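You operate a simulated robot arm through the tools that you are given. There is no shell and no other tool. Be economical: measure what you need, move in short steps, check, and stop when the job is done.

Carry out the task below with a simulated two-armed robot. There is one attempt and no reset: what you move stays moved.

Task
Brush the fur off the counter, knock it into the dustpan and tip that into the small purple bin.
Fine: blue hand brush, red dustpan; both go back. Set down upright: blue hand brush.

The check looks at the end state, three seconds after you hand in, the way a careful person would. Anything else that was tipped, shoved, dropped, spilled or broken makes it a failure.

Robot
Two 7-joint arms with fingered hands on one trunk, on a base that drives. Base frame: it is fixed to the floor where the robot stands at the start and does not move with it; the origin is under the middle of the robot, x ahead of it, y to its left, z up; the surface under the hand at the start is at about z = 90. Lengths are in cm, angles in degrees, forces in N, time in s.
The left shoulder is at the start at [6.6, 12.5, 118.7], the right one opposite. With the tool pointing down near the work surface each hand reaches from about 44 to 80 cm from the robot's upright axis, wherever it stands, measured 20 degrees to its own side. Places, roughly: counter mess [50, -20, 90]; small purple bin [90, -20, 100]. Payload 3.6 kg a hand.
Tool frame (each hand has its own): the origin (TCP) lies between the finger pads and is the grasp point; the fingertips stand 3 cm ahead of it; z points along the fingers, y is the line along which they close. Largest opening 10.4 cm; the body of the gripper starts 3.5 cm behind the TCP. The gripper is a hand of 4 fingers: y runs from the thumb to the fingers, the wrist lies at [-1.5, -10.4, -17.8] in the tool frame.
Orientation is that of the tool frame in the base frame, as a unit quaternion [x, y, z, w]. With the fingers straight down and the wrist toward the robot, the tool's x, y and z point along [0, 1, 0], [1, 0, 0] and [0, 0, -1] of the base frame.

Tools
- The arms move only by the tool send_rows. It takes "left_rows", "right_rows" or both (then of equal length, played together; a hand with none holds still); each is text: rows parted by semicolons, each of 6 numbers parted by spaces: the shift along the base's x, y, z in units of 250 mm (1.0 is 250 mm), then the turn, a rotation vector about the base's x, y, z in units of 90 degrees (1.0 is 90 degrees). In form: tx ty tz rx ry rz; .... A call has 1 to 12 rows; each row is the pose to reach, as a shift and turn from the pose commanded when the call began. A call with a number of a shift or a turn outside -1 to 1 is refused whole. A row lasts 0.2 s, in which the tool goes at most 5 cm and 8.6 degrees; a call with a longer step from one row to the next is refused whole. Where a pose cannot be reached the arm comes as near as it can. A force on the tool above 90 N (or 10 N above the force at the start of the call, whichever is more), or a blocked arm, ends the call early, and 0.2 s more pass. In this call time passes only in rows, and 0.2 s behind the last. The reply holds the time, the measured pose of the TCP, the force on the tool along the base axes, the opening and the grip force, in the units named above and with some noise, with the torque about the TCP (base axes, N m) and any sound that the robot's microphone picked up.
- Cameras (640 x 400 px; columns grow to the right, rows downward): "scene" is now at [16.08, -5.68, 135.4]; the picture's right is [-0.63, -0.78, 0.00], its down [-0.19, 0.15, -0.97] and it looks along [0.75, -0.61, -0.25] (base axes); focal length 214 px, centre (320, 200). "left" rides on the left gripper at [-6.1, -9.2, -13] in its tool frame; the picture's right is [-0.81, -0.28, 0.52], its down [0.53, -0.71, 0.46] and it looks along [0.24, 0.64, 0.72] (tool axes); focal length 275 px, centre (320, 200). "right" rides on the right gripper at [6.1, -9.2, -13] in its tool frame; the picture's right is [-0.81, 0.27, -0.52], its down [-0.53, -0.71, 0.46] and it looks along [-0.24, 0.64, 0.72] (tool axes); focal length 275 px, centre (320, 200). There is no depth. A picture from a camera that has moved, and an enlarged one, comes with that camera's place and axes in the base frame and with its lens.
- camera(camera): a new picture of that camera. It takes no simulated time.
- move_column(by): slides the trunk up (or, below 0, down) by that many cm; the arms and the scene camera ride with it, the base frame stays. It gives what a move gives, with no picture.
- drive_base(legs): drives the robot by 1 to 6 legs, each [ahead, left, turn to the left] in cm, cm and degrees, along the robot's own axes; the way and the turn of a leg run together, so that a leg with both is an arc; at most 150 cm and 180 degrees a leg. The arms and the cameras ride along, it lands a little off, and it stops where it bumps. It gives what a move gives.
- finger_targets(index, middle, ring, thumb_bend, thumb_turn, hand): sets how far each is bent, from 0 (flat) to 100 (curled in); at 30 the hand is open as for a grip, at 70 the pads meet at the TCP. One left out holds its place. A second passes; each finger stops where it meets its share of the squeeze, and holds until it gets a number again. It is the only way to open and close the hand. It gives what a move gives, with no picture; readings hold the bend of each and the force on the fingers (four entries, about 0 where the hand has none), thumb and palm. thumb_turn goes from beside the hand (0) to across from the fingers (100), as for a grip.
- pan_tilt(pan, tilt): turns the head with the scene camera to pan (to the left, within 80 degrees either way) and tilt (down, from -29 to 69), counted from straight ahead of the robot. It gives what a move gives.
- inspect(camera, box): a new picture of the part [left, top, right, bottom] of that camera's present view, enlarged. It takes no simulated time.
- close_job(): hands the job in; it is judged then, once.

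Go step by step. Nothing tells you exact positions but the pictures and the camera data: compare them with the known pose of the tool, close in by small moves and look again before you grip or let go. The budget is 120 turns and 88 pictures, counting those below and the enlarged ones. Unless the task says otherwise, let go and move clear before handing in.

The tools are called after "Request:" by a JSON object that holds its "op" and its "data". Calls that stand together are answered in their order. send_rows: Moves the arms, as the interface text tells. Its arguments: {"type":"object","properties":{"left_rows":{"type":"string"},"right_rows":{"type":"string"}},"required":[]} The other tools are called the same way: move_column (by) slides the trunk up or down; finger_targets (index, middle, ring, thumb_bend, thumb_turn, hand) moves the fingers one by one; drive_base (legs) drives the base; pan_tilt (pan, tilt) turns the head that bears the scene camera; camera (camera) takes a picture; inspect (camera, box) takes an enlarged picture of a part of a camera's view; close_job () hands the job in.

At the start:

```text
time: 0.0
left_position: [41.64, -5.32, 144.44]
left_orientation: [0.707, 0.707, -0.001, 0.001]
left_force: [-0.3, 0.2, -0.2]
left_torque: [-0.01, -0.02, 0.02]
left_finger_gap: 10.38
left_grip_force: 0.0
left_shape: jaw
left_bend: [30.0, 30.0, 30.0, 30.0, 98.0]
left_finger forces: [0.0, 0.0, 0.0, 0.0, 0.0, 0.0]
right_position: [28.45, -39.19, 145.55]
right_orientation: [0.707, 0.708, -0.001, 0.0]
right_force: [-0.5, 0.7, -0.6]
right_torque: [0.0, -0.03, 0.0]
right_finger_gap: 10.37
right_grip_force: 0.0
right_shape: jaw
right_bend: [30.0, 30.0, 30.0, 30.0, 98.0]
right_finger forces: [0.0, 0.0, 0.0, 0.1, 0.0, 0.0]
trunk travel left (down, up): [-41.9, 11.7]
robot x, y, heading: [-0.4, 0.06, 0.0]
head pan, tilt: [-38.9, 14.2]
```

scene: 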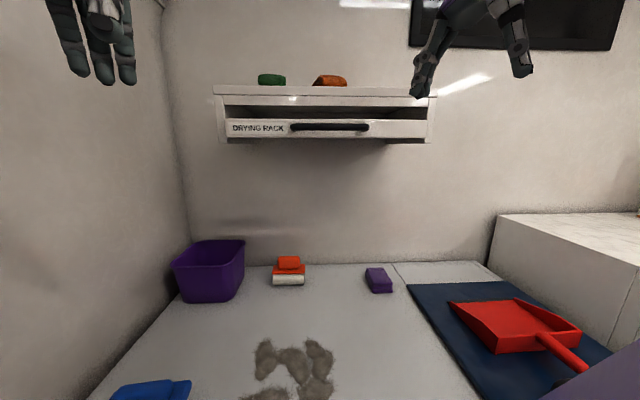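
right: 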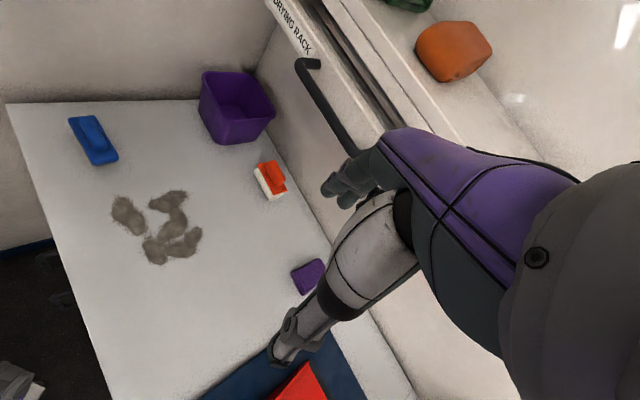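
left: 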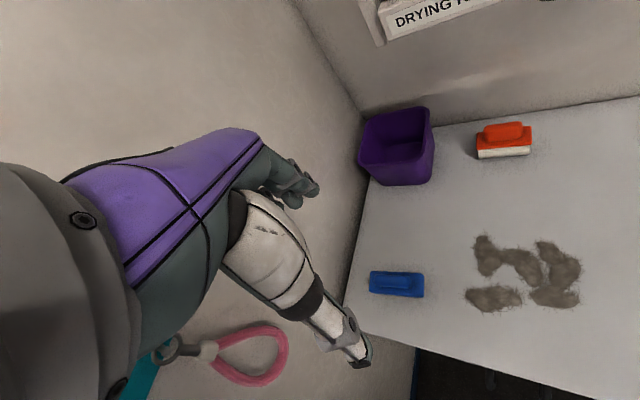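

I see the fur on the counter, a blue brush ahead, the purple bin in the far corner and the red dustpan on a mat far right. I'll look around with the head to map everything.

Request:
{"op": "pan_tilt", "data": {"pan": -20, "tilt": 45}}

Request:
{"op": "camera", "data": {"camera": "scene"}}

Request:
{"op": "pan_tilt", "data": {"pan": -78, "tilt": 35}}

Request:
{"op": "camera", "data": {"camera": "scene"}}

```text
time: 1.0
left_position: [41.72, -5.31, 144.49]
left_orientation: [0.706, 0.708, -0.001, 0.001]
left_force: [1.1, 0.5, -0.7]
left_torque: [0.03, -0.01, 0.02]
left_finger_gap: 10.38
left_grip_force: 0.1
left_shape: jaw
left_bend: [30.0, 30.0, 30.0, 30.0, 98.0]
left_finger forces: [0.1, 0.1, 0.1, 0.0, 0.0, 0.0]
right_position: [28.48, -39.16, 145.52]
right_orientation: [0.708, 0.706, 0.0, 0.001]
right_force: [0.0, -0.8, -0.3]
right_torque: [0.0, 0.02, 0.03]
right_finger_gap: 10.38
right_grip_force: 0.0
right_shape: jaw
right_bend: [30.0, 30.0, 30.0, 30.0, 98.0]
right_finger forces: [0.0, 0.0, 0.0, 0.0, 0.1, 0.1]
trunk travel left (down, up): [-41.9, 11.7]
robot x, y, heading: [-0.52, -0.35, 0.1]
head pan, tilt: [-20.0, 45.0]
```

```text
84 pictures are left
camera scene: at [16.46, -2.6, 130.6], right [-0.34, -0.94, 0.0], down [-0.66, 0.24, -0.71], along [0.66, -0.24, -0.71], focal length 214 px, centre (320, 200)
```

scene: 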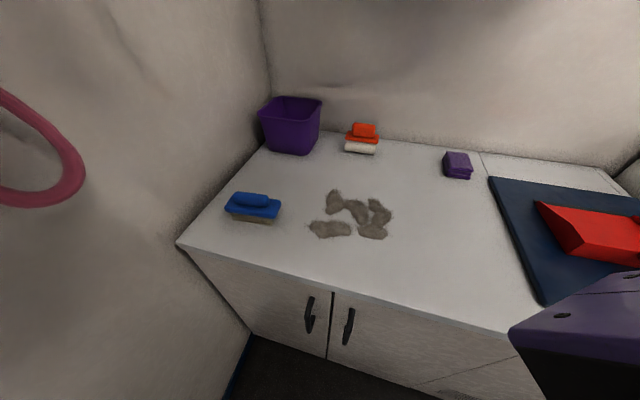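

```text
time: 2.2
left_position: [41.69, -5.29, 144.42]
left_orientation: [0.706, 0.708, 0.0, 0.001]
left_force: [0.2, 0.0, -0.5]
left_torque: [-0.01, 0.03, 0.0]
left_finger_gap: 10.38
left_grip_force: 0.1
left_shape: jaw
left_bend: [30.0, 30.0, 30.0, 30.0, 98.0]
left_finger forces: [0.0, 0.0, 0.1, 0.0, 0.1, 0.0]
right_position: [28.54, -39.29, 145.66]
right_orientation: [0.707, 0.707, 0.0, 0.001]
right_force: [0.3, 0.2, -0.3]
right_torque: [0.01, -0.01, 0.01]
right_finger_gap: 10.38
right_grip_force: 0.0
right_shape: jaw
right_bend: [30.0, 30.0, 30.0, 30.0, 98.0]
right_finger forces: [0.0, 0.0, 0.0, 0.1, 0.1, 0.1]
trunk travel left (down, up): [-41.9, 11.7]
robot x, y, heading: [0.31, 0.13, 0.0]
head pan, tilt: [-78.0, 35.0]
```

```text
83 pictures are left
camera scene: at [10.66, -8.42, 132.08], right [-0.98, -0.21, 0.0], down [-0.12, 0.56, -0.82], along [0.17, -0.8, -0.57], focal length 214 px, centre (320, 200)
```

scene: 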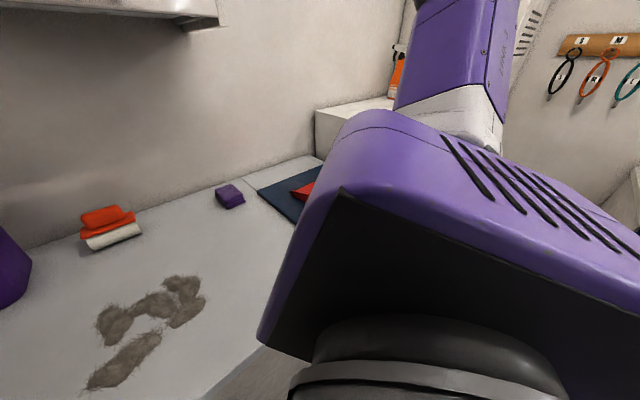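

The counter runs skewed to my start heading: its normal points at about -38.5°. I'll turn to face it squarely and look again.

Request:
{"op": "drive_base", "data": {"legs": [[0, 0, -38.5]]}}

Request:
{"op": "pan_tilt", "data": {"pan": 0, "tilt": 50}}

Request:
{"op": "camera", "data": {"camera": "scene"}}

Request:
{"op": "camera", "data": {"camera": "right"}}

Request:
{"op": "camera", "data": {"camera": "left"}}

```text
time: 4.4
left_position: [29.47, -29.88, 144.65]
left_orientation: [0.899, 0.438, 0.0, 0.001]
left_force: [-0.2, 0.4, 0.6]
left_torque: [-0.01, -0.01, 0.02]
left_finger_gap: 10.35
left_grip_force: 0.1
left_shape: jaw
left_bend: [30.0, 30.0, 30.0, 30.0, 98.0]
left_finger forces: [0.0, 0.1, 0.1, 0.0, 0.0, 0.1]
right_position: [-1.82, -48.44, 145.65]
right_orientation: [0.899, 0.437, 0.0, 0.001]
right_force: [-0.7, 0.4, 1.2]
right_torque: [-0.01, -0.02, -0.02]
right_finger_gap: 10.37
right_grip_force: 0.0
right_shape: jaw
right_bend: [30.0, 30.0, 30.0, 30.0, 98.0]
right_finger forces: [0.0, 0.0, 0.1, 0.1, 0.0, 0.0]
trunk travel left (down, up): [-41.9, 11.7]
robot x, y, heading: [-0.25, 0.22, -38.2]
head pan, tilt: [-78.0, 35.0]
```

```text
time: 5.9
left_position: [29.55, -29.84, 144.62]
left_orientation: [0.899, 0.438, -0.001, 0.0]
left_force: [0.0, 0.4, -0.1]
left_torque: [0.01, -0.01, 0.01]
left_finger_gap: 10.36
left_grip_force: 0.1
left_shape: jaw
left_bend: [30.0, 30.0, 30.0, 30.0, 98.0]
left_finger forces: [0.0, 0.1, 0.0, 0.0, 0.1, 0.0]
right_position: [-1.76, -48.37, 145.63]
right_orientation: [0.9, 0.437, -0.001, -0.001]
right_force: [0.4, -0.1, 1.1]
right_torque: [0.03, 0.01, 0.0]
right_finger_gap: 10.38
right_grip_force: 0.1
right_shape: jaw
right_bend: [30.0, 30.0, 30.0, 30.0, 98.0]
right_finger forces: [0.0, 0.0, 0.0, 0.0, 0.0, 0.0]
trunk travel left (down, up): [-41.9, 11.7]
robot x, y, heading: [-0.04, 0.23, -38.0]
head pan, tilt: [0.0, 50.0]
```

```text
82 pictures are left
camera scene: at [12.97, -10.06, 129.91], right [-0.62, -0.79, 0.0], down [-0.6, 0.47, -0.64], along [0.51, -0.4, -0.77], focal length 214 px, centre (320, 200)
```

scene: 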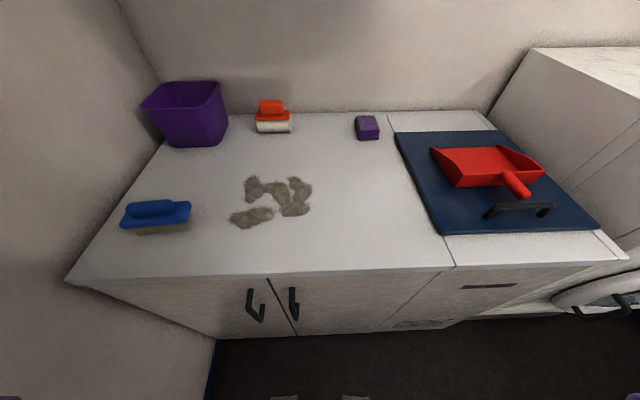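

```text
81 pictures are left
camera right: at [-5.22, -38.04, 158.53], right [-0.28, -0.81, 0.52], down [-0.89, 0.02, -0.46], along [0.36, -0.59, -0.72], focal length 275 px, centre (320, 200)
```

right: 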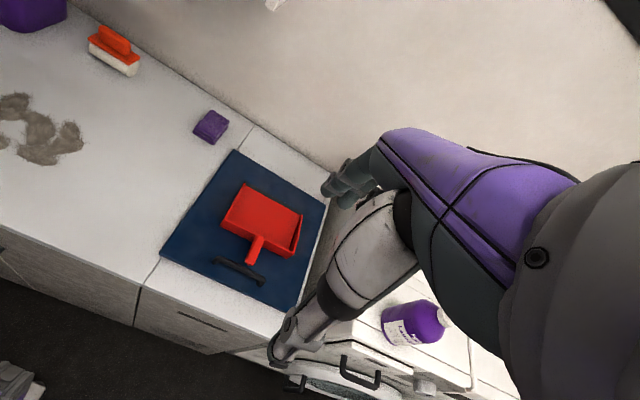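

```text
80 pictures are left
camera left: at [18.55, -29.1, 157.54], right [-0.72, -0.47, -0.52], down [-0.23, 0.86, -0.46], along [0.66, -0.21, -0.73], focal length 275 px, centre (320, 200)
```

left: 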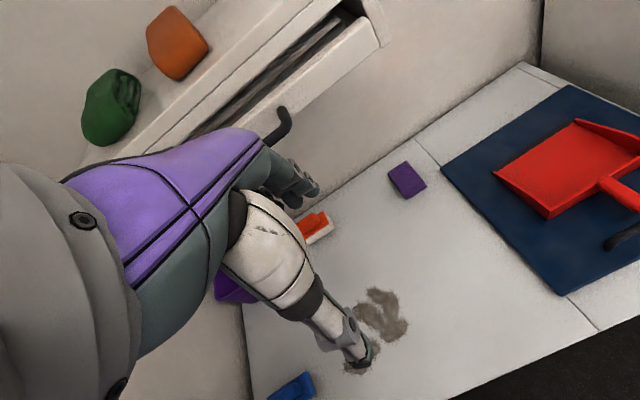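

Facing the counter squarely now. I'll zoom in on the dustpan and brush.

Request:
{"op": "inspect", "data": {"camera": "scene", "box": [390, 110, 610, 250]}}

Request:
{"op": "inspect", "data": {"camera": "scene", "box": [60, 70, 340, 250]}}

Request:
{"op": "inspect", "data": {"camera": "right", "box": [150, 140, 350, 300]}}

```text
2.86 times, centred on (500, 180) of scene
camera zoom: at [12.97, -10.06, 129.91], right [-0.62, -0.79, 0.0], down [-0.6, 0.47, -0.64], along [0.51, -0.4, -0.77], focal length 613 px, centre (-194, 257)
```

zoom: 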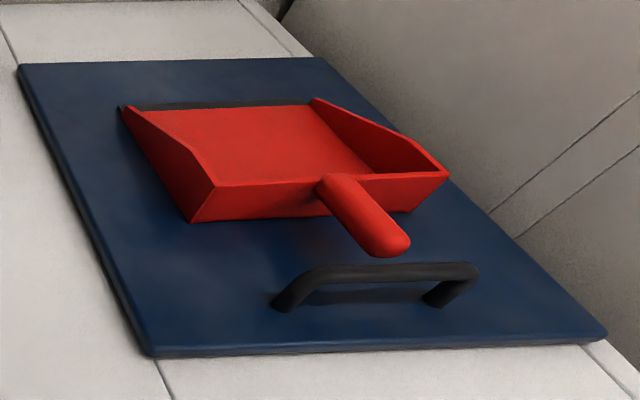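

```text
2.22 times, centred on (200, 160) of scene
camera zoom: at [12.97, -10.06, 129.91], right [-0.62, -0.79, 0.0], down [-0.6, 0.47, -0.64], along [0.51, -0.4, -0.77], focal length 477 px, centre (587, 289)
```

zoom: 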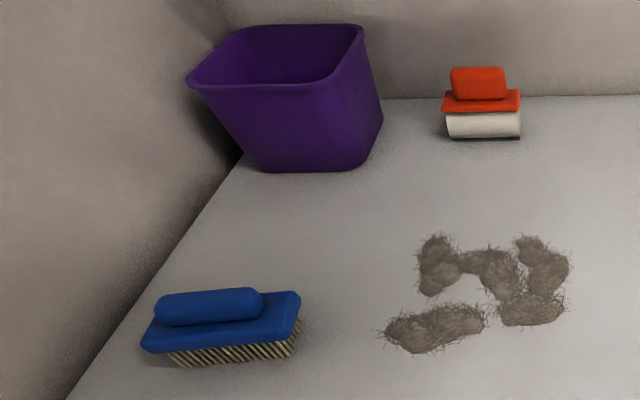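

```text
2.50 times, centred on (250, 220) of right
camera zoom: at [-5.22, -38.04, 158.53], right [-0.28, -0.81, 0.52], down [-0.89, 0.02, -0.46], along [0.36, -0.59, -0.72], focal length 688 px, centre (495, 150)
```

zoom: 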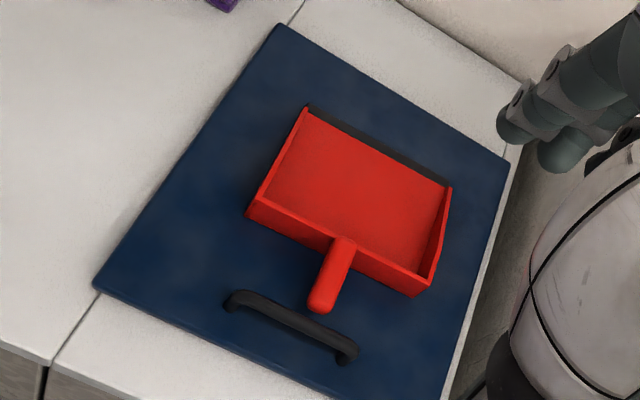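

The dustpan's mouth faces the wall and its handle points at me. The blue brush stands on its bristles at the left front. I'll take the brush with the left hand first, moving above it.

Request:
{"op": "send_rows", "data": {"left_rows": ".093 .108 -.071 0 0 0;.186 .215 -.142 0 0 0;.279 .323 -.213 0 0 0;.372 .431 -.284 0 0 0;.465 .538 -.355 0 0 0;.558 .646 -.426 0 0 0;.651 .754 -.497 0 0 0;.744 .862 -.568 0 0 0;.836 .968 -.64 0 0 0"}}

Request:
{"op": "camera", "data": {"camera": "left"}}

Request:
{"op": "camera", "data": {"camera": "scene"}}

```text
time: 8.1
left_position: [49.17, -8.5, 128.71]
left_orientation: [0.905, 0.426, 0.005, -0.007]
left_force: [1.0, 0.9, 0.1]
left_torque: [0.03, 0.0, -0.01]
left_finger_gap: 10.36
left_grip_force: 0.0
left_shape: jaw
left_bend: [30.0, 30.0, 30.0, 30.0, 98.0]
left_finger forces: [0.1, 0.0, 0.1, 0.0, 0.0, 0.1]
right_position: [-3.02, -50.18, 144.98]
right_orientation: [0.901, 0.433, 0.005, -0.003]
right_force: [-0.2, 0.2, -0.7]
right_torque: [-0.01, -0.02, -0.01]
right_finger_gap: 10.38
right_grip_force: 0.1
right_shape: jaw
right_bend: [30.0, 30.0, 30.0, 30.0, 98.0]
right_finger forces: [0.0, 0.0, 0.0, 0.0, 0.0, 0.1]
trunk travel left (down, up): [-41.9, 11.7]
robot x, y, heading: [-0.33, -0.27, -38.7]
head pan, tilt: [0.0, 50.0]
stopped in row 9 (left hand): the arm was blocked; the commanded pose is now the measured one
```

```text
76 pictures are left
camera left: at [38.18, -7.6, 141.56], right [-0.73, -0.44, -0.53], down [-0.21, 0.87, -0.44], along [0.66, -0.21, -0.73], focal length 275 px, centre (320, 200)
```

left: 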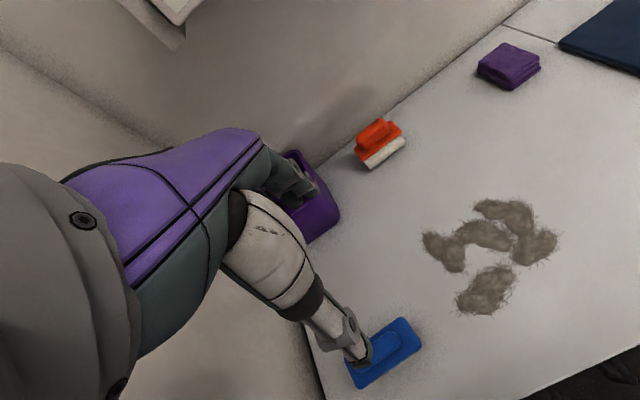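

```text
75 pictures are left
camera scene: at [12.08, -11.79, 129.82], right [-0.62, -0.78, -0.01], down [-0.6, 0.48, -0.64], along [0.51, -0.39, -0.77], focal length 214 px, centre (320, 200)
```

scene: 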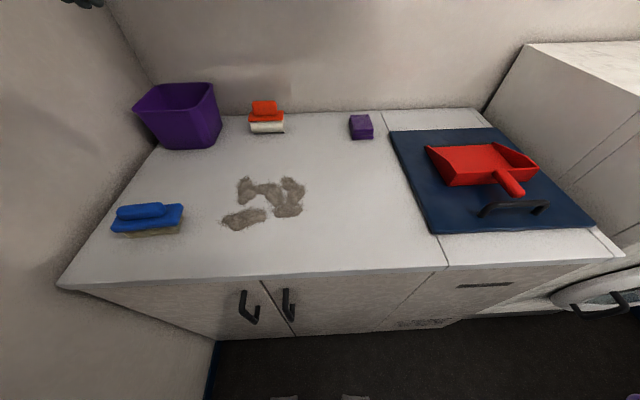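

The left arm was blocked, most likely by the elbow touching the left wall. I'll shift the base to the right for room.

Request:
{"op": "drive_base", "data": {"legs": [[0, -15, 0]]}}

Request:
{"op": "pan_tilt", "data": {"pan": 60, "tilt": 25}}

Request:
{"op": "camera", "data": {"camera": "scene"}}

```text
time: 8.9
left_position: [49.23, -8.86, 128.5]
left_orientation: [0.907, 0.42, 0.005, -0.007]
left_force: [-0.1, 1.0, 0.7]
left_torque: [-0.05, 0.0, -0.02]
left_finger_gap: 10.38
left_grip_force: 0.1
left_shape: jaw
left_bend: [30.0, 30.0, 30.0, 30.0, 98.0]
left_finger forces: [0.0, 0.0, 0.1, 0.0, 0.0, 0.0]
right_position: [-3.13, -50.07, 145.3]
right_orientation: [0.902, 0.432, 0.003, -0.002]
right_force: [-0.1, 0.4, 0.8]
right_torque: [-0.04, -0.04, 0.0]
right_finger_gap: 10.39
right_grip_force: 0.0
right_shape: jaw
right_bend: [30.0, 30.0, 30.0, 30.0, 98.0]
right_finger forces: [0.0, 0.0, 0.0, 0.0, 0.0, 0.0]
trunk travel left (down, up): [-41.9, 11.7]
robot x, y, heading: [-0.16, -0.49, -38.8]
head pan, tilt: [0.0, 50.0]
stopped in leg 1: the robot was blocked; the commanded pose is now the measured one
```

```text
time: 10.2
left_position: [49.31, -8.71, 128.45]
left_orientation: [0.906, 0.423, 0.005, -0.007]
left_force: [-0.2, 0.0, 0.2]
left_torque: [0.02, -0.01, 0.0]
left_finger_gap: 10.36
left_grip_force: 0.0
left_shape: jaw
left_bend: [30.0, 30.0, 30.0, 30.0, 98.0]
left_finger forces: [0.1, 0.0, 0.1, 0.0, 0.1, 0.0]
right_position: [-2.81, -50.33, 145.2]
right_orientation: [0.901, 0.433, 0.003, -0.003]
right_force: [0.3, -0.1, -0.3]
right_torque: [0.0, 0.01, 0.02]
right_finger_gap: 10.39
right_grip_force: 0.1
right_shape: jaw
right_bend: [30.0, 30.0, 30.0, 30.0, 98.0]
right_finger forces: [0.0, 0.0, 0.0, 0.0, 0.0, 0.0]
trunk travel left (down, up): [-41.9, 11.7]
robot x, y, heading: [-0.2, -0.86, -39.0]
head pan, tilt: [60.0, 25.0]
```

```text
74 pictures are left
camera scene: at [14.91, -3.76, 133.66], right [0.36, -0.93, -0.01], down [-0.39, -0.15, -0.91], along [0.84, 0.33, -0.42], focal length 214 px, centre (320, 200)
```

scene: 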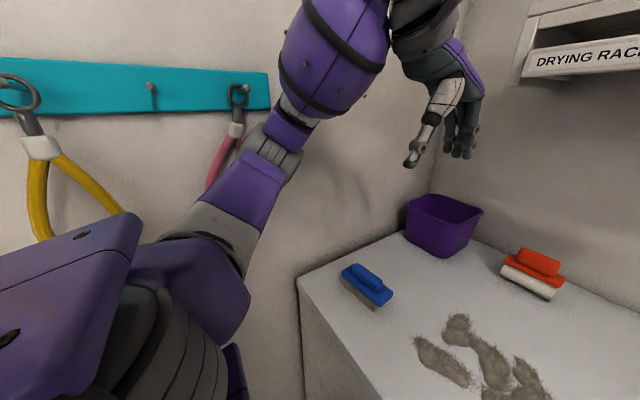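

The left elbow is close to the hung pink leash, and the base is blocked to the right. I'll look to the right side.

Request:
{"op": "inspect", "data": {"camera": "scene", "box": [170, 60, 330, 260]}}

Request:
{"op": "pan_tilt", "data": {"pan": -75, "tilt": 30}}

Request:
{"op": "camera", "data": {"camera": "scene"}}

```text
2.00 times, centred on (250, 160) of scene
camera zoom: at [14.91, -3.76, 133.66], right [0.36, -0.93, -0.01], down [-0.39, -0.15, -0.91], along [0.84, 0.33, -0.42], focal length 429 px, centre (460, 280)
```

zoom: 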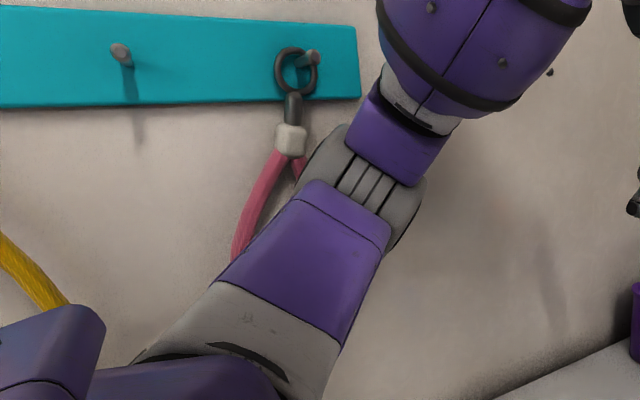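

```text
time: 12.4
left_position: [49.47, -8.41, 128.42]
left_orientation: [0.906, 0.423, 0.004, -0.006]
left_force: [0.1, 0.2, 0.0]
left_torque: [0.0, -0.01, -0.03]
left_finger_gap: 10.34
left_grip_force: 0.1
left_shape: jaw
left_bend: [30.0, 30.0, 30.0, 30.0, 98.0]
left_finger forces: [0.0, 0.1, 0.0, 0.1, 0.0, 0.0]
right_position: [-2.77, -50.12, 145.19]
right_orientation: [0.901, 0.433, 0.003, -0.003]
right_force: [0.9, 0.3, 1.3]
right_torque: [-0.01, 0.0, 0.01]
right_finger_gap: 10.37
right_grip_force: 0.0
right_shape: jaw
right_bend: [30.0, 30.0, 30.0, 30.0, 98.0]
right_finger forces: [0.1, 0.0, 0.0, 0.0, 0.0, 0.0]
trunk travel left (down, up): [-41.9, 11.7]
robot x, y, heading: [-0.5, -0.77, -38.7]
head pan, tilt: [-75.0, 30.0]
```

```text
72 pictures are left
camera scene: at [2.77, -15.21, 132.76], right [-0.92, 0.4, 0.0], down [0.2, 0.46, -0.86], along [-0.35, -0.79, -0.51], focal length 214 px, centre (320, 200)
```

scene: 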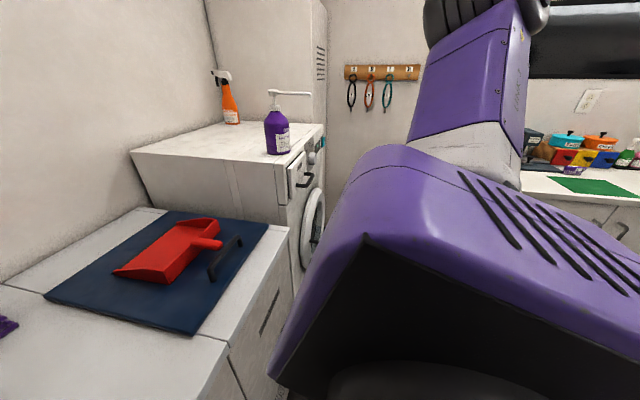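

Nothing close blocks the base on the right, so it must be the left arm's contact with the wall. I'll retract the left arm a bit first.

Request:
{"op": "send_rows", "data": {"left_rows": "-.09 -.11 0 0 0 0;-.18 -.22 0 0 0 0;-.27 -.33 0 0 0 0;-.36 -.44 0 0 0 0;-.45 -.55 0 0 0 0"}}

Request:
{"op": "pan_tilt", "data": {"pan": 60, "tilt": 25}}

Request:
{"op": "camera", "data": {"camera": "scene"}}

```text
time: 13.6
left_position: [38.24, -21.5, 128.44]
left_orientation: [0.905, 0.425, 0.002, -0.003]
left_force: [0.0, -0.2, -0.3]
left_torque: [0.0, -0.01, -0.02]
left_finger_gap: 10.35
left_grip_force: 0.0
left_shape: jaw
left_bend: [30.0, 30.0, 30.0, 30.0, 98.0]
left_finger forces: [0.0, 0.1, 0.0, 0.0, 0.0, 0.0]
right_position: [-2.75, -49.15, 145.44]
right_orientation: [0.901, 0.433, 0.002, 0.0]
right_force: [-0.6, -0.1, -0.4]
right_torque: [-0.02, -0.04, 0.0]
right_finger_gap: 10.37
right_grip_force: 0.1
right_shape: jaw
right_bend: [30.0, 30.0, 30.0, 30.0, 98.0]
right_finger forces: [0.0, 0.1, 0.1, 0.1, 0.1, 0.1]
trunk travel left (down, up): [-41.9, 11.7]
robot x, y, heading: [-0.44, -0.34, -38.3]
head pan, tilt: [-75.0, 30.0]
```

```text
time: 15.7
left_position: [38.43, -21.43, 128.48]
left_orientation: [0.906, 0.424, 0.002, -0.003]
left_force: [0.6, -0.2, -0.3]
left_torque: [-0.01, 0.02, 0.03]
left_finger_gap: 10.38
left_grip_force: 0.2
left_shape: jaw
left_bend: [30.0, 30.0, 30.0, 30.0, 98.0]
left_finger forces: [0.1, 0.1, 0.0, 0.0, 0.0, 0.0]
right_position: [-2.51, -48.98, 145.67]
right_orientation: [0.902, 0.432, 0.0, 0.0]
right_force: [-0.8, -0.5, -0.2]
right_torque: [-0.01, 0.02, 0.01]
right_finger_gap: 10.37
right_grip_force: 0.1
right_shape: jaw
right_bend: [30.0, 30.0, 30.0, 30.0, 98.0]
right_finger forces: [0.1, 0.0, 0.1, 0.0, 0.0, 0.0]
trunk travel left (down, up): [-41.9, 11.7]
robot x, y, heading: [-0.37, -0.5, -38.7]
head pan, tilt: [60.0, 25.0]
```

```text
71 pictures are left
camera scene: at [15.14, -2.65, 133.66], right [0.36, -0.93, 0.0], down [-0.39, -0.15, -0.91], along [0.84, 0.33, -0.42], focal length 214 px, centre (320, 200)
```

scene: 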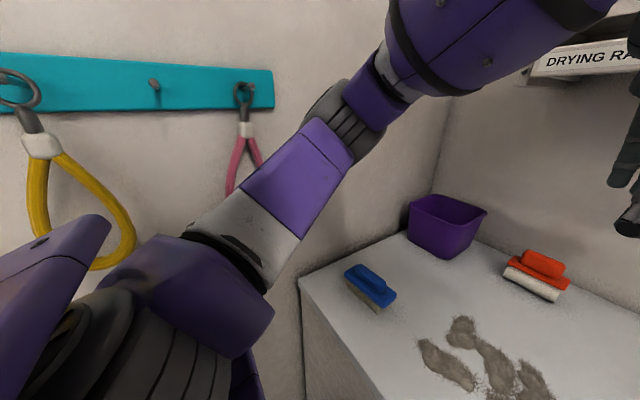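

The arm is free of the wall and the leash still hangs. Now I'll drive right.

Request:
{"op": "drive_base", "data": {"legs": [[0, -20, 0]]}}

```text
time: 18.1
left_position: [26.08, -36.99, 128.38]
left_orientation: [0.905, 0.426, 0.001, -0.002]
left_force: [-1.0, 0.1, -0.6]
left_torque: [0.04, 0.0, -0.02]
left_finger_gap: 10.36
left_grip_force: 0.1
left_shape: jaw
left_bend: [30.0, 30.0, 30.0, 30.0, 98.0]
left_finger forces: [0.1, 0.0, 0.0, 0.0, 0.0, 0.0]
right_position: [-14.93, -64.66, 145.55]
right_orientation: [0.901, 0.434, -0.001, 0.0]
right_force: [-0.5, -0.1, 0.3]
right_torque: [0.01, 0.01, -0.01]
right_finger_gap: 10.35
right_grip_force: 0.1
right_shape: jaw
right_bend: [30.0, 30.0, 30.0, 30.0, 98.0]
right_finger forces: [0.0, 0.0, 0.1, 0.1, 0.1, 0.0]
trunk travel left (down, up): [-41.9, 11.7]
robot x, y, heading: [-12.8, -16.09, -38.6]
head pan, tilt: [60.0, 25.0]
```

Request:
{"op": "send_rows", "data": {"left_rows": ".095 .122 0 0 0 0;.191 .244 0 0 0 0;.286 .366 0 0 0 0;.382 .488 0 0 0 0;.477 .61 0 0 0 0;.573 .732 0 0 0 0;.668 .854 0 0 0 0;.764 .976 0 0 0 0"}}

Request:
{"op": "send_rows", "data": {"left_rows": ".1 .13 0 0 0 0;.2 .26 -.05 0 0 0;.3 .39 -.1 0 0 0;.4 .51 -.2 0 0 0;.41 .53 -.35 0 0 0;.41 .53 -.5 0 0 0"}}

Request:
{"op": "camera", "data": {"camera": "left"}}

Request:
{"op": "camera", "data": {"camera": "scene"}}

```text
time: 19.9
left_position: [45.32, -12.3, 128.33]
left_orientation: [0.905, 0.426, 0.002, -0.003]
left_force: [-0.3, 0.4, -0.7]
left_torque: [-0.01, -0.01, -0.02]
left_finger_gap: 10.37
left_grip_force: 0.1
left_shape: jaw
left_bend: [30.0, 30.0, 30.0, 30.0, 98.0]
left_finger forces: [0.0, 0.1, 0.0, 0.0, 0.1, 0.1]
right_position: [-14.93, -64.55, 145.65]
right_orientation: [0.901, 0.434, 0.0, 0.0]
right_force: [0.2, -0.2, -0.2]
right_torque: [-0.01, -0.01, 0.02]
right_finger_gap: 10.36
right_grip_force: 0.1
right_shape: jaw
right_bend: [30.0, 30.0, 30.0, 30.0, 98.0]
right_finger forces: [0.0, 0.0, 0.0, 0.0, 0.0, 0.1]
trunk travel left (down, up): [-41.9, 11.7]
robot x, y, heading: [-12.71, -16.39, -38.4]
head pan, tilt: [60.0, 25.0]
```

```text
time: 21.3
left_position: [55.63, 0.94, 116.18]
left_orientation: [0.905, 0.425, 0.003, -0.002]
left_force: [0.0, 0.2, 0.3]
left_torque: [0.0, 0.03, -0.02]
left_finger_gap: 10.38
left_grip_force: 0.1
left_shape: jaw
left_bend: [30.0, 30.0, 30.0, 30.0, 98.0]
left_finger forces: [0.0, 0.0, 0.1, 0.0, 0.0, 0.0]
right_position: [-14.75, -64.62, 145.62]
right_orientation: [0.901, 0.434, -0.001, -0.001]
right_force: [0.5, 0.0, 0.2]
right_torque: [0.03, 0.07, 0.0]
right_finger_gap: 10.38
right_grip_force: 0.0
right_shape: jaw
right_bend: [30.0, 30.0, 30.0, 30.0, 98.0]
right_finger forces: [0.0, 0.0, 0.0, 0.0, 0.0, 0.1]
trunk travel left (down, up): [-41.9, 11.7]
robot x, y, heading: [-12.43, -16.1, -38.7]
head pan, tilt: [60.0, 25.0]
```

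```text
70 pictures are left
camera left: at [44.52, 2.0, 129.12], right [-0.73, -0.45, -0.52], down [-0.21, 0.87, -0.45], along [0.65, -0.22, -0.72], focal length 275 px, centre (320, 200)
```

left: 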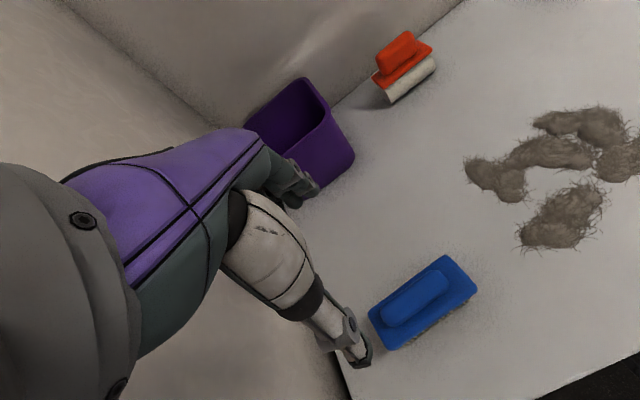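

```text
69 pictures are left
camera scene: at [2.87, -18.21, 133.63], right [0.37, -0.93, 0.0], down [-0.39, -0.15, -0.91], along [0.84, 0.33, -0.42], focal length 214 px, centre (320, 200)
```

scene: 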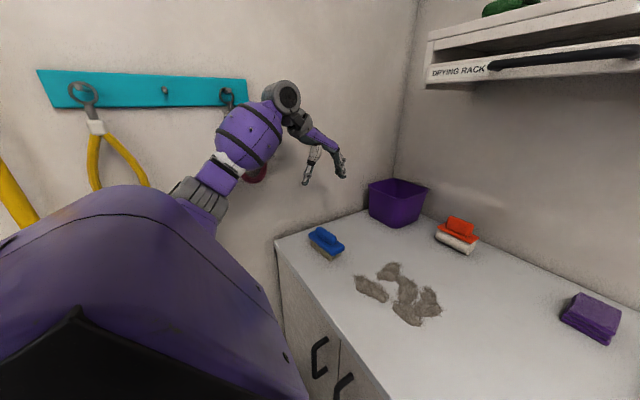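

Brush handle centre is about [54.8, -0.1], with its axis at heading ~57°. I'll align over it and lower.

Request:
{"op": "send_rows", "data": {"left_rows": "-.02 -.02 -.1 0 0 .035;-.034 -.042 -.2 0 0 .07;-.034 -.042 -.35 0 0 .07;-.034 -.042 -.5 0 0 .07"}}

Request:
{"op": "camera", "data": {"camera": "left"}}

Request:
{"op": "pan_tilt", "data": {"pan": 40, "tilt": 30}}

Request:
{"op": "inspect", "data": {"camera": "scene", "box": [180, 90, 420, 270]}}

```text
time: 22.3
left_position: [54.39, -0.23, 103.51]
left_orientation: [0.88, 0.475, 0.001, -0.003]
left_force: [0.8, 0.3, -0.1]
left_torque: [-0.01, 0.01, 0.02]
left_finger_gap: 10.41
left_grip_force: 0.0
left_shape: jaw
left_bend: [30.0, 30.0, 30.0, 30.0, 98.0]
left_finger forces: [0.1, 0.0, 0.0, 0.0, 0.1, 0.1]
right_position: [-14.85, -64.64, 145.65]
right_orientation: [0.901, 0.434, 0.0, 0.0]
right_force: [0.2, 0.6, 0.0]
right_torque: [-0.02, 0.0, 0.01]
right_finger_gap: 10.36
right_grip_force: 0.1
right_shape: jaw
right_bend: [30.0, 30.0, 30.0, 30.0, 98.0]
right_finger forces: [0.0, 0.1, 0.1, 0.0, 0.0, 0.0]
trunk travel left (down, up): [-41.9, 11.7]
robot x, y, heading: [-12.38, -16.57, -38.6]
head pan, tilt: [60.0, 25.0]
```

```text
68 pictures are left
camera left: at [43.38, -0.46, 116.57], right [-0.68, -0.52, -0.52], down [-0.3, 0.84, -0.45], along [0.67, -0.15, -0.73], focal length 275 px, centre (320, 200)
```

left: 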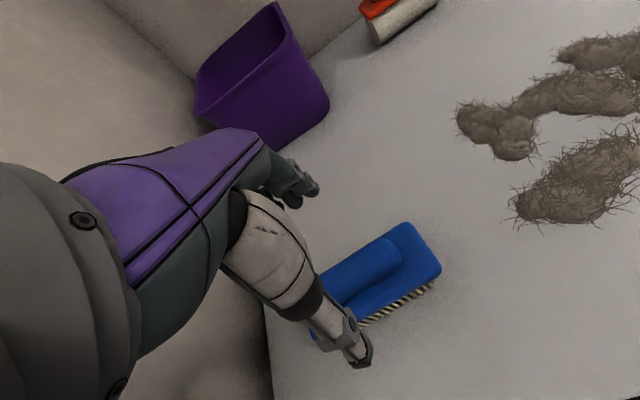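

```text
time: 23.1
left_position: [54.4, -0.26, 103.52]
left_orientation: [0.881, 0.474, 0.002, -0.003]
left_force: [0.8, 0.7, -0.5]
left_torque: [0.03, 0.0, -0.02]
left_finger_gap: 10.4
left_grip_force: 0.1
left_shape: jaw
left_bend: [30.0, 30.0, 30.0, 30.0, 98.0]
left_finger forces: [0.0, 0.0, 0.0, 0.0, 0.0, 0.1]
right_position: [-14.83, -64.6, 145.6]
right_orientation: [0.901, 0.434, 0.0, -0.001]
right_force: [-0.3, 0.0, 0.4]
right_torque: [-0.02, 0.01, -0.02]
right_finger_gap: 10.37
right_grip_force: 0.1
right_shape: jaw
right_bend: [30.0, 30.0, 30.0, 30.0, 98.0]
right_finger forces: [0.0, 0.1, 0.0, 0.0, 0.1, 0.1]
trunk travel left (down, up): [-41.9, 11.7]
robot x, y, heading: [-12.6, -16.04, -38.6]
head pan, tilt: [40.0, 30.0]
```

```text
2.22 times, centred on (300, 180) of scene
camera zoom: at [3.21, -21.29, 132.86], right [0.03, -1.0, 0.0], down [-0.5, -0.01, -0.87], along [0.87, 0.02, -0.5], focal length 477 px, centre (364, 244)
```

zoom: 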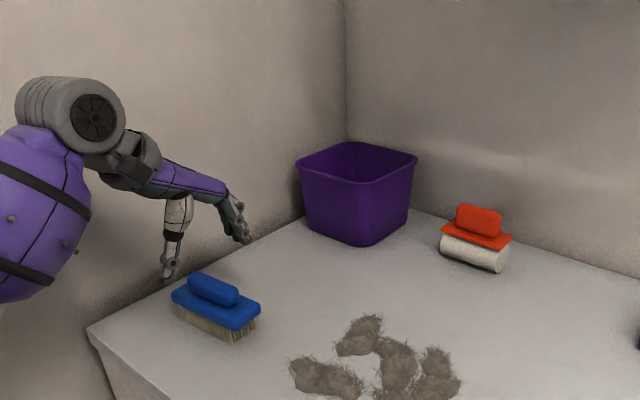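

Well aligned with the brush handle. I'll descend carefully while watching force.

Request:
{"op": "send_rows", "data": {"left_rows": "0.01 .005 -.1 0 0 0;.01 .005 -.18 0 0 0;.01 .005 -.24 0 0 0;.01 .005 -.27 0 0 0"}}

Request:
{"op": "inspect", "data": {"camera": "scene", "box": [200, 150, 320, 250]}}

Request:
{"op": "inspect", "data": {"camera": "left", "box": [230, 160, 450, 360]}}

```text
time: 24.1
left_position: [54.83, -0.21, 96.68]
left_orientation: [0.881, 0.473, 0.002, -0.003]
left_force: [0.1, -0.3, -0.7]
left_torque: [-0.01, 0.01, 0.02]
left_finger_gap: 10.39
left_grip_force: 0.0
left_shape: jaw
left_bend: [30.0, 30.0, 30.0, 30.0, 98.0]
left_finger forces: [0.1, 0.1, 0.1, 0.1, 0.1, 0.1]
right_position: [-14.85, -64.64, 145.62]
right_orientation: [0.901, 0.433, 0.0, 0.0]
right_force: [-0.2, -0.5, -0.3]
right_torque: [-0.01, -0.03, 0.0]
right_finger_gap: 10.37
right_grip_force: 0.1
right_shape: jaw
right_bend: [30.0, 30.0, 30.0, 30.0, 98.0]
right_finger forces: [0.0, 0.1, 0.0, 0.1, 0.1, 0.0]
trunk travel left (down, up): [-41.9, 11.7]
robot x, y, heading: [-12.67, -16.23, -38.8]
head pan, tilt: [40.0, 30.0]
```

```text
4.00 times, centred on (260, 200) of scene
camera zoom: at [3.21, -21.3, 132.86], right [0.03, -1.0, 0.0], down [-0.5, -0.01, -0.87], along [0.87, 0.02, -0.5], focal length 858 px, centre (560, 200)
```

zoom: 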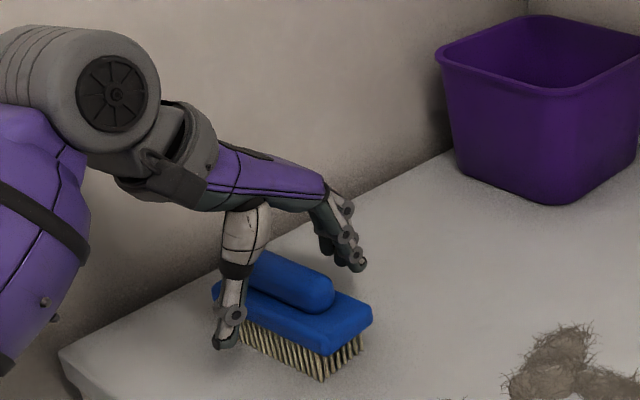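

```text
2.00 times, centred on (340, 260) of left
camera zoom: at [43.74, -0.39, 109.81], right [-0.68, -0.52, -0.52], down [-0.3, 0.84, -0.45], along [0.67, -0.15, -0.73], focal length 551 px, centre (280, 80)
```

zoom: 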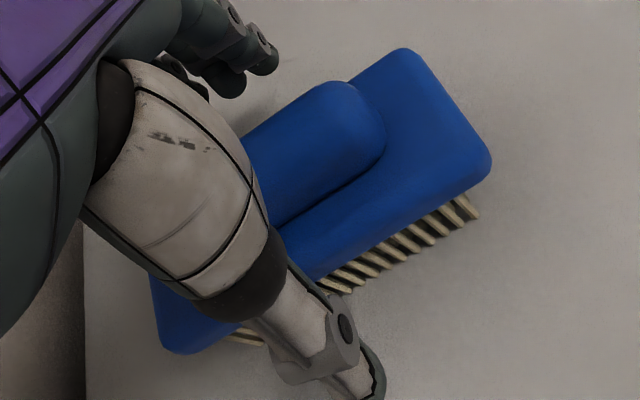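

The thumb tip is level with the brush plate, so I'll raise a little and half-close. Then I can settle the fingers onto the plate beside the handle.

Request:
{"op": "send_rows", "data": {"left_rows": "0 0 .06 0 0 0"}}

Request:
{"op": "finger_targets", "data": {"hand": "left", "index": 50, "middle": 50, "ring": 50, "thumb_bend": 50}}

Request:
{"op": "inspect", "data": {"camera": "scene", "box": [200, 150, 320, 250]}}

```text
time: 24.5
left_position: [54.84, -0.12, 98.25]
left_orientation: [0.88, 0.474, 0.001, -0.002]
left_force: [0.2, 0.7, 0.8]
left_torque: [-0.04, -0.01, 0.0]
left_finger_gap: 10.37
left_grip_force: 0.0
left_shape: jaw
left_bend: [30.0, 30.0, 30.0, 30.0, 98.0]
left_finger forces: [0.0, 0.0, 0.0, 0.1, 0.1, 0.0]
right_position: [-14.9, -64.65, 145.58]
right_orientation: [0.901, 0.433, -0.001, -0.001]
right_force: [0.1, -0.2, 0.3]
right_torque: [0.0, 0.0, -0.01]
right_finger_gap: 10.38
right_grip_force: 0.1
right_shape: jaw
right_bend: [30.0, 30.0, 30.0, 30.0, 98.0]
right_finger forces: [0.0, 0.0, 0.1, 0.1, 0.0, 0.0]
trunk travel left (down, up): [-41.9, 11.7]
robot x, y, heading: [-12.59, -15.9, -38.6]
head pan, tilt: [40.0, 30.0]
```

```text
time: 25.5
left_position: [54.82, -0.36, 98.19]
left_orientation: [0.88, 0.474, 0.002, -0.003]
left_force: [-0.4, 0.0, -0.1]
left_torque: [0.01, 0.01, 0.0]
left_finger_gap: 5.27
left_grip_force: 0.1
left_shape: fingers
left_bend: [50.0, 50.0, 50.0, 50.0, 98.0]
left_finger forces: [0.0, 0.1, 0.1, 0.0, 0.1, 0.0]
right_position: [-14.84, -64.49, 145.53]
right_orientation: [0.901, 0.434, 0.0, -0.001]
right_force: [0.4, -0.3, -0.5]
right_torque: [-0.01, -0.02, -0.03]
right_finger_gap: 10.36
right_grip_force: 0.2
right_shape: jaw
right_bend: [30.0, 30.0, 30.0, 30.0, 98.0]
right_finger forces: [0.0, 0.1, 0.1, 0.0, 0.0, 0.1]
trunk travel left (down, up): [-41.9, 11.7]
robot x, y, heading: [-12.89, -15.99, -38.4]
head pan, tilt: [40.0, 30.0]
```

```text
4.00 times, centred on (260, 200) of scene
camera zoom: at [3.21, -21.3, 132.86], right [0.03, -1.0, 0.0], down [-0.5, -0.01, -0.87], along [0.87, 0.02, -0.5], focal length 858 px, centre (560, 200)
```

zoom: 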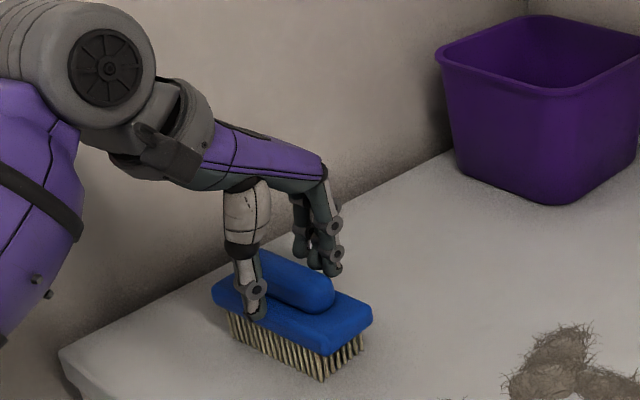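

The fingers straddle the handle. I'll lower about 1 cm and close.

Request:
{"op": "send_rows", "data": {"left_rows": "0 0 -.024 0 0 0;0 0 -.044 0 0 0"}}

Request:
{"op": "finger_targets", "data": {"hand": "left", "index": 75, "middle": 75, "ring": 75, "thumb_bend": 75}}

Request:
{"op": "inspect", "data": {"camera": "scene", "box": [200, 150, 320, 250]}}

```text
time: 26.1
left_position: [54.78, -0.26, 97.08]
left_orientation: [0.881, 0.474, 0.0, -0.004]
left_force: [0.0, 0.7, 0.2]
left_torque: [0.02, 0.0, 0.01]
left_finger_gap: 5.31
left_grip_force: 0.6
left_shape: fingers
left_bend: [50.0, 50.0, 50.0, 50.0, 98.0]
left_finger forces: [0.0, 0.1, 0.1, 0.0, 0.2, 0.1]
right_position: [-14.91, -64.59, 145.57]
right_orientation: [0.901, 0.434, 0.001, 0.0]
right_force: [0.4, -0.3, 0.0]
right_torque: [0.0, -0.01, 0.02]
right_finger_gap: 10.38
right_grip_force: 0.0
right_shape: jaw
right_bend: [30.0, 30.0, 30.0, 30.0, 98.0]
right_finger forces: [0.0, 0.1, 0.0, 0.0, 0.0, 0.0]
trunk travel left (down, up): [-41.9, 11.7]
robot x, y, heading: [-13.09, -16.4, -38.5]
head pan, tilt: [40.0, 30.0]
```

```text
time: 27.1
left_position: [54.86, -0.28, 97.19]
left_orientation: [0.881, 0.474, 0.002, -0.003]
left_force: [0.3, -0.2, -0.2]
left_torque: [-0.05, 0.03, 0.03]
left_finger_gap: 4.74
left_grip_force: 24.2
left_shape: fingers
left_bend: [73.0, 73.0, 74.0, 46.0, 92.0]
left_finger forces: [10.9, 8.4, 4.8, 0.0, 24.2, 0.0]
right_position: [-14.88, -64.56, 145.55]
right_orientation: [0.901, 0.434, 0.0, 0.0]
right_force: [0.7, -0.4, 0.3]
right_torque: [0.03, -0.01, 0.01]
right_finger_gap: 10.38
right_grip_force: 0.0
right_shape: jaw
right_bend: [30.0, 30.0, 30.0, 30.0, 98.0]
right_finger forces: [0.1, 0.0, 0.0, 0.0, 0.1, 0.0]
trunk travel left (down, up): [-41.9, 11.7]
robot x, y, heading: [-12.38, -16.22, -38.3]
head pan, tilt: [40.0, 30.0]
```

```text
4.00 times, centred on (260, 200) of scene
camera zoom: at [3.21, -21.31, 132.86], right [0.03, -1.0, 0.0], down [-0.5, -0.01, -0.87], along [0.87, 0.02, -0.5], focal length 858 px, centre (560, 200)
```

zoom: 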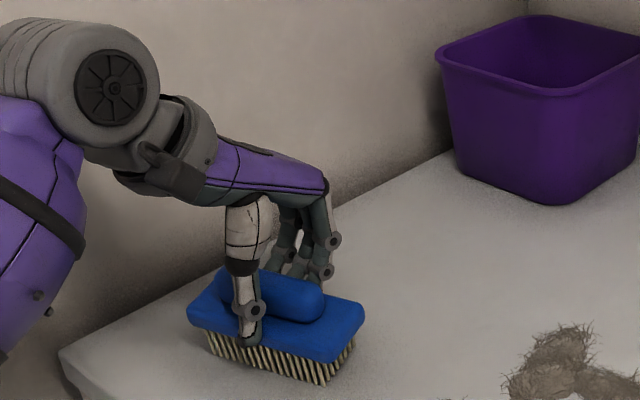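

The brush is gripped at 24 N. I'll lift it a little to check the hold.

Request:
{"op": "send_rows", "data": {"left_rows": "0 0 .08 0 0 0;0 0 .18 0 0 0;-.08 -.1 .2 0 0 0;-.16 -.2 .2 0 0 0"}}

Request:
{"op": "camera", "data": {"camera": "scene"}}

Request:
{"op": "camera", "data": {"camera": "left"}}

```text
time: 28.1
left_position: [50.87, -5.19, 102.24]
left_orientation: [0.88, 0.475, 0.001, -0.003]
left_force: [0.6, -0.4, -1.0]
left_torque: [-0.04, -0.01, 0.02]
left_finger_gap: 4.74
left_grip_force: 24.2
left_shape: fingers
left_bend: [73.0, 73.0, 74.0, 46.0, 92.0]
left_finger forces: [10.3, 8.5, 5.3, 0.0, 23.9, 0.0]
right_position: [-14.92, -64.71, 145.58]
right_orientation: [0.901, 0.433, 0.0, 0.0]
right_force: [0.4, 0.3, 0.3]
right_torque: [0.0, -0.01, -0.02]
right_finger_gap: 10.38
right_grip_force: 0.1
right_shape: jaw
right_bend: [30.0, 30.0, 30.0, 30.0, 98.0]
right_finger forces: [0.1, 0.0, 0.1, 0.0, 0.1, 0.0]
trunk travel left (down, up): [-41.9, 11.7]
robot x, y, heading: [-12.66, -15.7, -38.6]
head pan, tilt: [40.0, 30.0]
```

```text
62 pictures are left
camera scene: at [3.21, -21.33, 132.86], right [0.03, -1.0, 0.0], down [-0.5, -0.01, -0.87], along [0.87, 0.02, -0.5], focal length 214 px, centre (320, 200)
```

scene: 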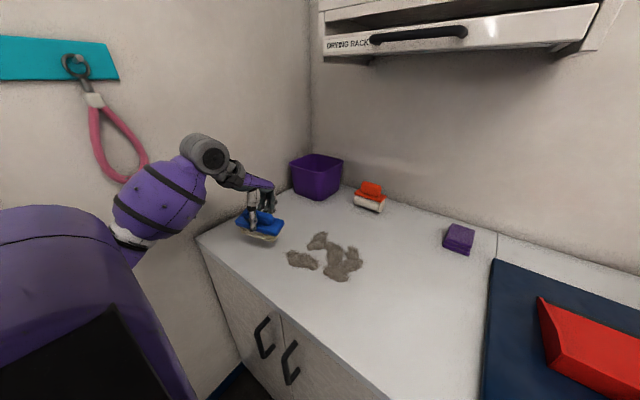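

```text
61 pictures are left
camera left: at [39.84, -5.42, 115.27], right [-0.68, -0.52, -0.52], down [-0.3, 0.84, -0.45], along [0.67, -0.15, -0.73], focal length 275 px, centre (320, 200)
```

left: 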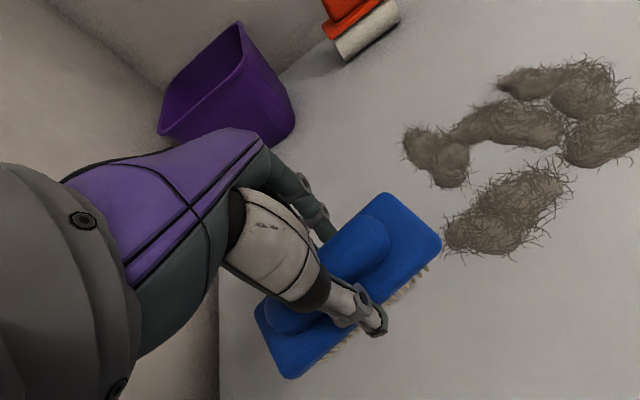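

Held firmly and level. I'll move beyond the far side of the fur for a test stroke toward me.

Request:
{"op": "send_rows", "data": {"left_rows": ".05 -.16 .04 0 0 0;.1 -.33 .04 0 0 -.02;.15 -.5 .04 0 0 -.04;.2 -.67 .04 0 0 -.05;.245 -.84 .04 0 0 -.05;.245 -.84 -.08 0 0 -.05;.245 -.84 -.19 0 0 -.05;.245 -.84 -.21 0 0 -.05"}}

Request:
{"op": "camera", "data": {"camera": "left"}}

```text
time: 29.9
left_position: [57.08, -26.29, 97.04]
left_orientation: [0.898, 0.44, 0.003, 0.001]
left_force: [3.2, 0.6, 11.8]
left_torque: [0.05, 0.26, -0.11]
left_finger_gap: 4.72
left_grip_force: 24.7
left_shape: fingers
left_bend: [73.0, 73.0, 74.0, 46.0, 92.0]
left_finger forces: [11.8, 9.3, 5.0, 0.0, 24.6, 0.1]
right_position: [-14.86, -64.52, 145.64]
right_orientation: [0.901, 0.434, 0.0, 0.001]
right_force: [-0.3, -0.7, 0.2]
right_torque: [0.02, -0.01, -0.03]
right_finger_gap: 10.38
right_grip_force: 0.1
right_shape: jaw
right_bend: [30.0, 30.0, 30.0, 30.0, 98.0]
right_finger forces: [0.0, 0.0, 0.0, 0.0, 0.0, 0.1]
trunk travel left (down, up): [-41.9, 11.7]
robot x, y, heading: [-12.43, -16.0, -38.5]
head pan, tilt: [40.0, 30.0]
```

```text
60 pictures are left
camera left: at [45.95, -25.51, 109.94], right [-0.71, -0.47, -0.52], down [-0.23, 0.86, -0.46], along [0.66, -0.2, -0.72], focal length 275 px, centre (320, 200)
```

left: 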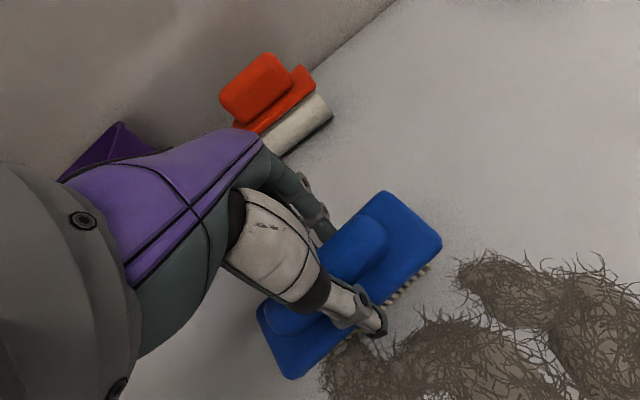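

In contact at about 12 N. I'll pull the brush slowly 14 cm toward me and see how the fur reacts.

Request:
{"op": "send_rows", "data": {"left_rows": "-.055 .043 0 0 0 0;-.11 .086 0 0 0 0;-.165 .129 0 0 0 0;-.22 .172 0 0 0 0;-.275 .215 0 0 0 0;-.33 .258 0 0 0 0;-.385 .301 0 0 0 0;-.44 .345 0 0 0 0"}}

Request:
{"op": "camera", "data": {"camera": "left"}}

Request:
{"op": "inspect", "data": {"camera": "scene", "box": [200, 160, 440, 310]}}

```text
time: 31.7
left_position: [45.81, -17.49, 96.86]
left_orientation: [0.898, 0.44, 0.002, -0.002]
left_force: [4.7, -2.6, 17.7]
left_torque: [0.05, 0.27, 0.05]
left_finger_gap: 4.76
left_grip_force: 25.8
left_shape: fingers
left_bend: [74.0, 73.0, 74.0, 46.0, 92.0]
left_finger forces: [12.4, 10.2, 5.2, 0.1, 23.6, 0.0]
right_position: [-15.02, -64.63, 145.51]
right_orientation: [0.901, 0.433, 0.0, 0.002]
right_force: [0.5, 0.6, 1.1]
right_torque: [-0.01, -0.01, 0.0]
right_finger_gap: 10.34
right_grip_force: 0.0
right_shape: jaw
right_bend: [30.0, 30.0, 30.0, 30.0, 98.0]
right_finger forces: [0.0, 0.1, 0.1, 0.0, 0.0, 0.0]
trunk travel left (down, up): [-41.9, 11.7]
robot x, y, heading: [-12.75, -16.51, -38.6]
head pan, tilt: [40.0, 30.0]
```

```text
59 pictures are left
camera left: at [34.87, -16.86, 109.93], right [-0.71, -0.47, -0.52], down [-0.24, 0.86, -0.45], along [0.66, -0.2, -0.72], focal length 275 px, centre (320, 200)
```

left: 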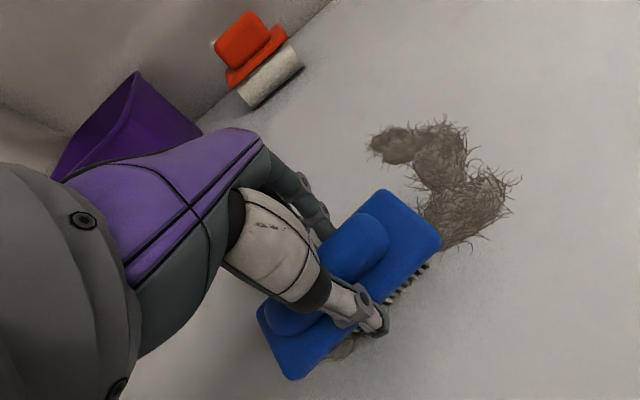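

```text
2.67 times, centred on (320, 235) of scene
camera zoom: at [3.1, -21.31, 132.88], right [0.03, -1.0, 0.0], down [-0.5, -0.01, -0.87], along [0.87, 0.02, -0.5], focal length 572 px, centre (320, 107)
```

zoom: 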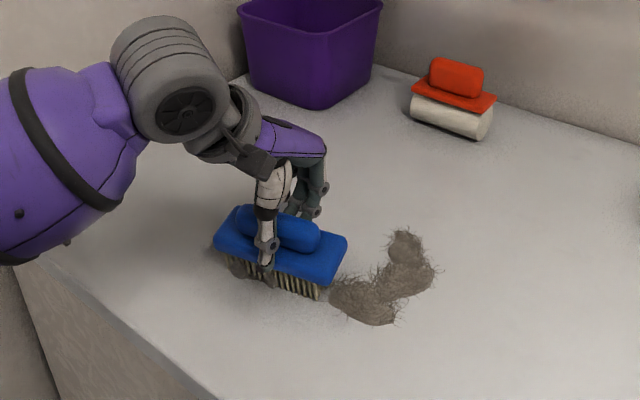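

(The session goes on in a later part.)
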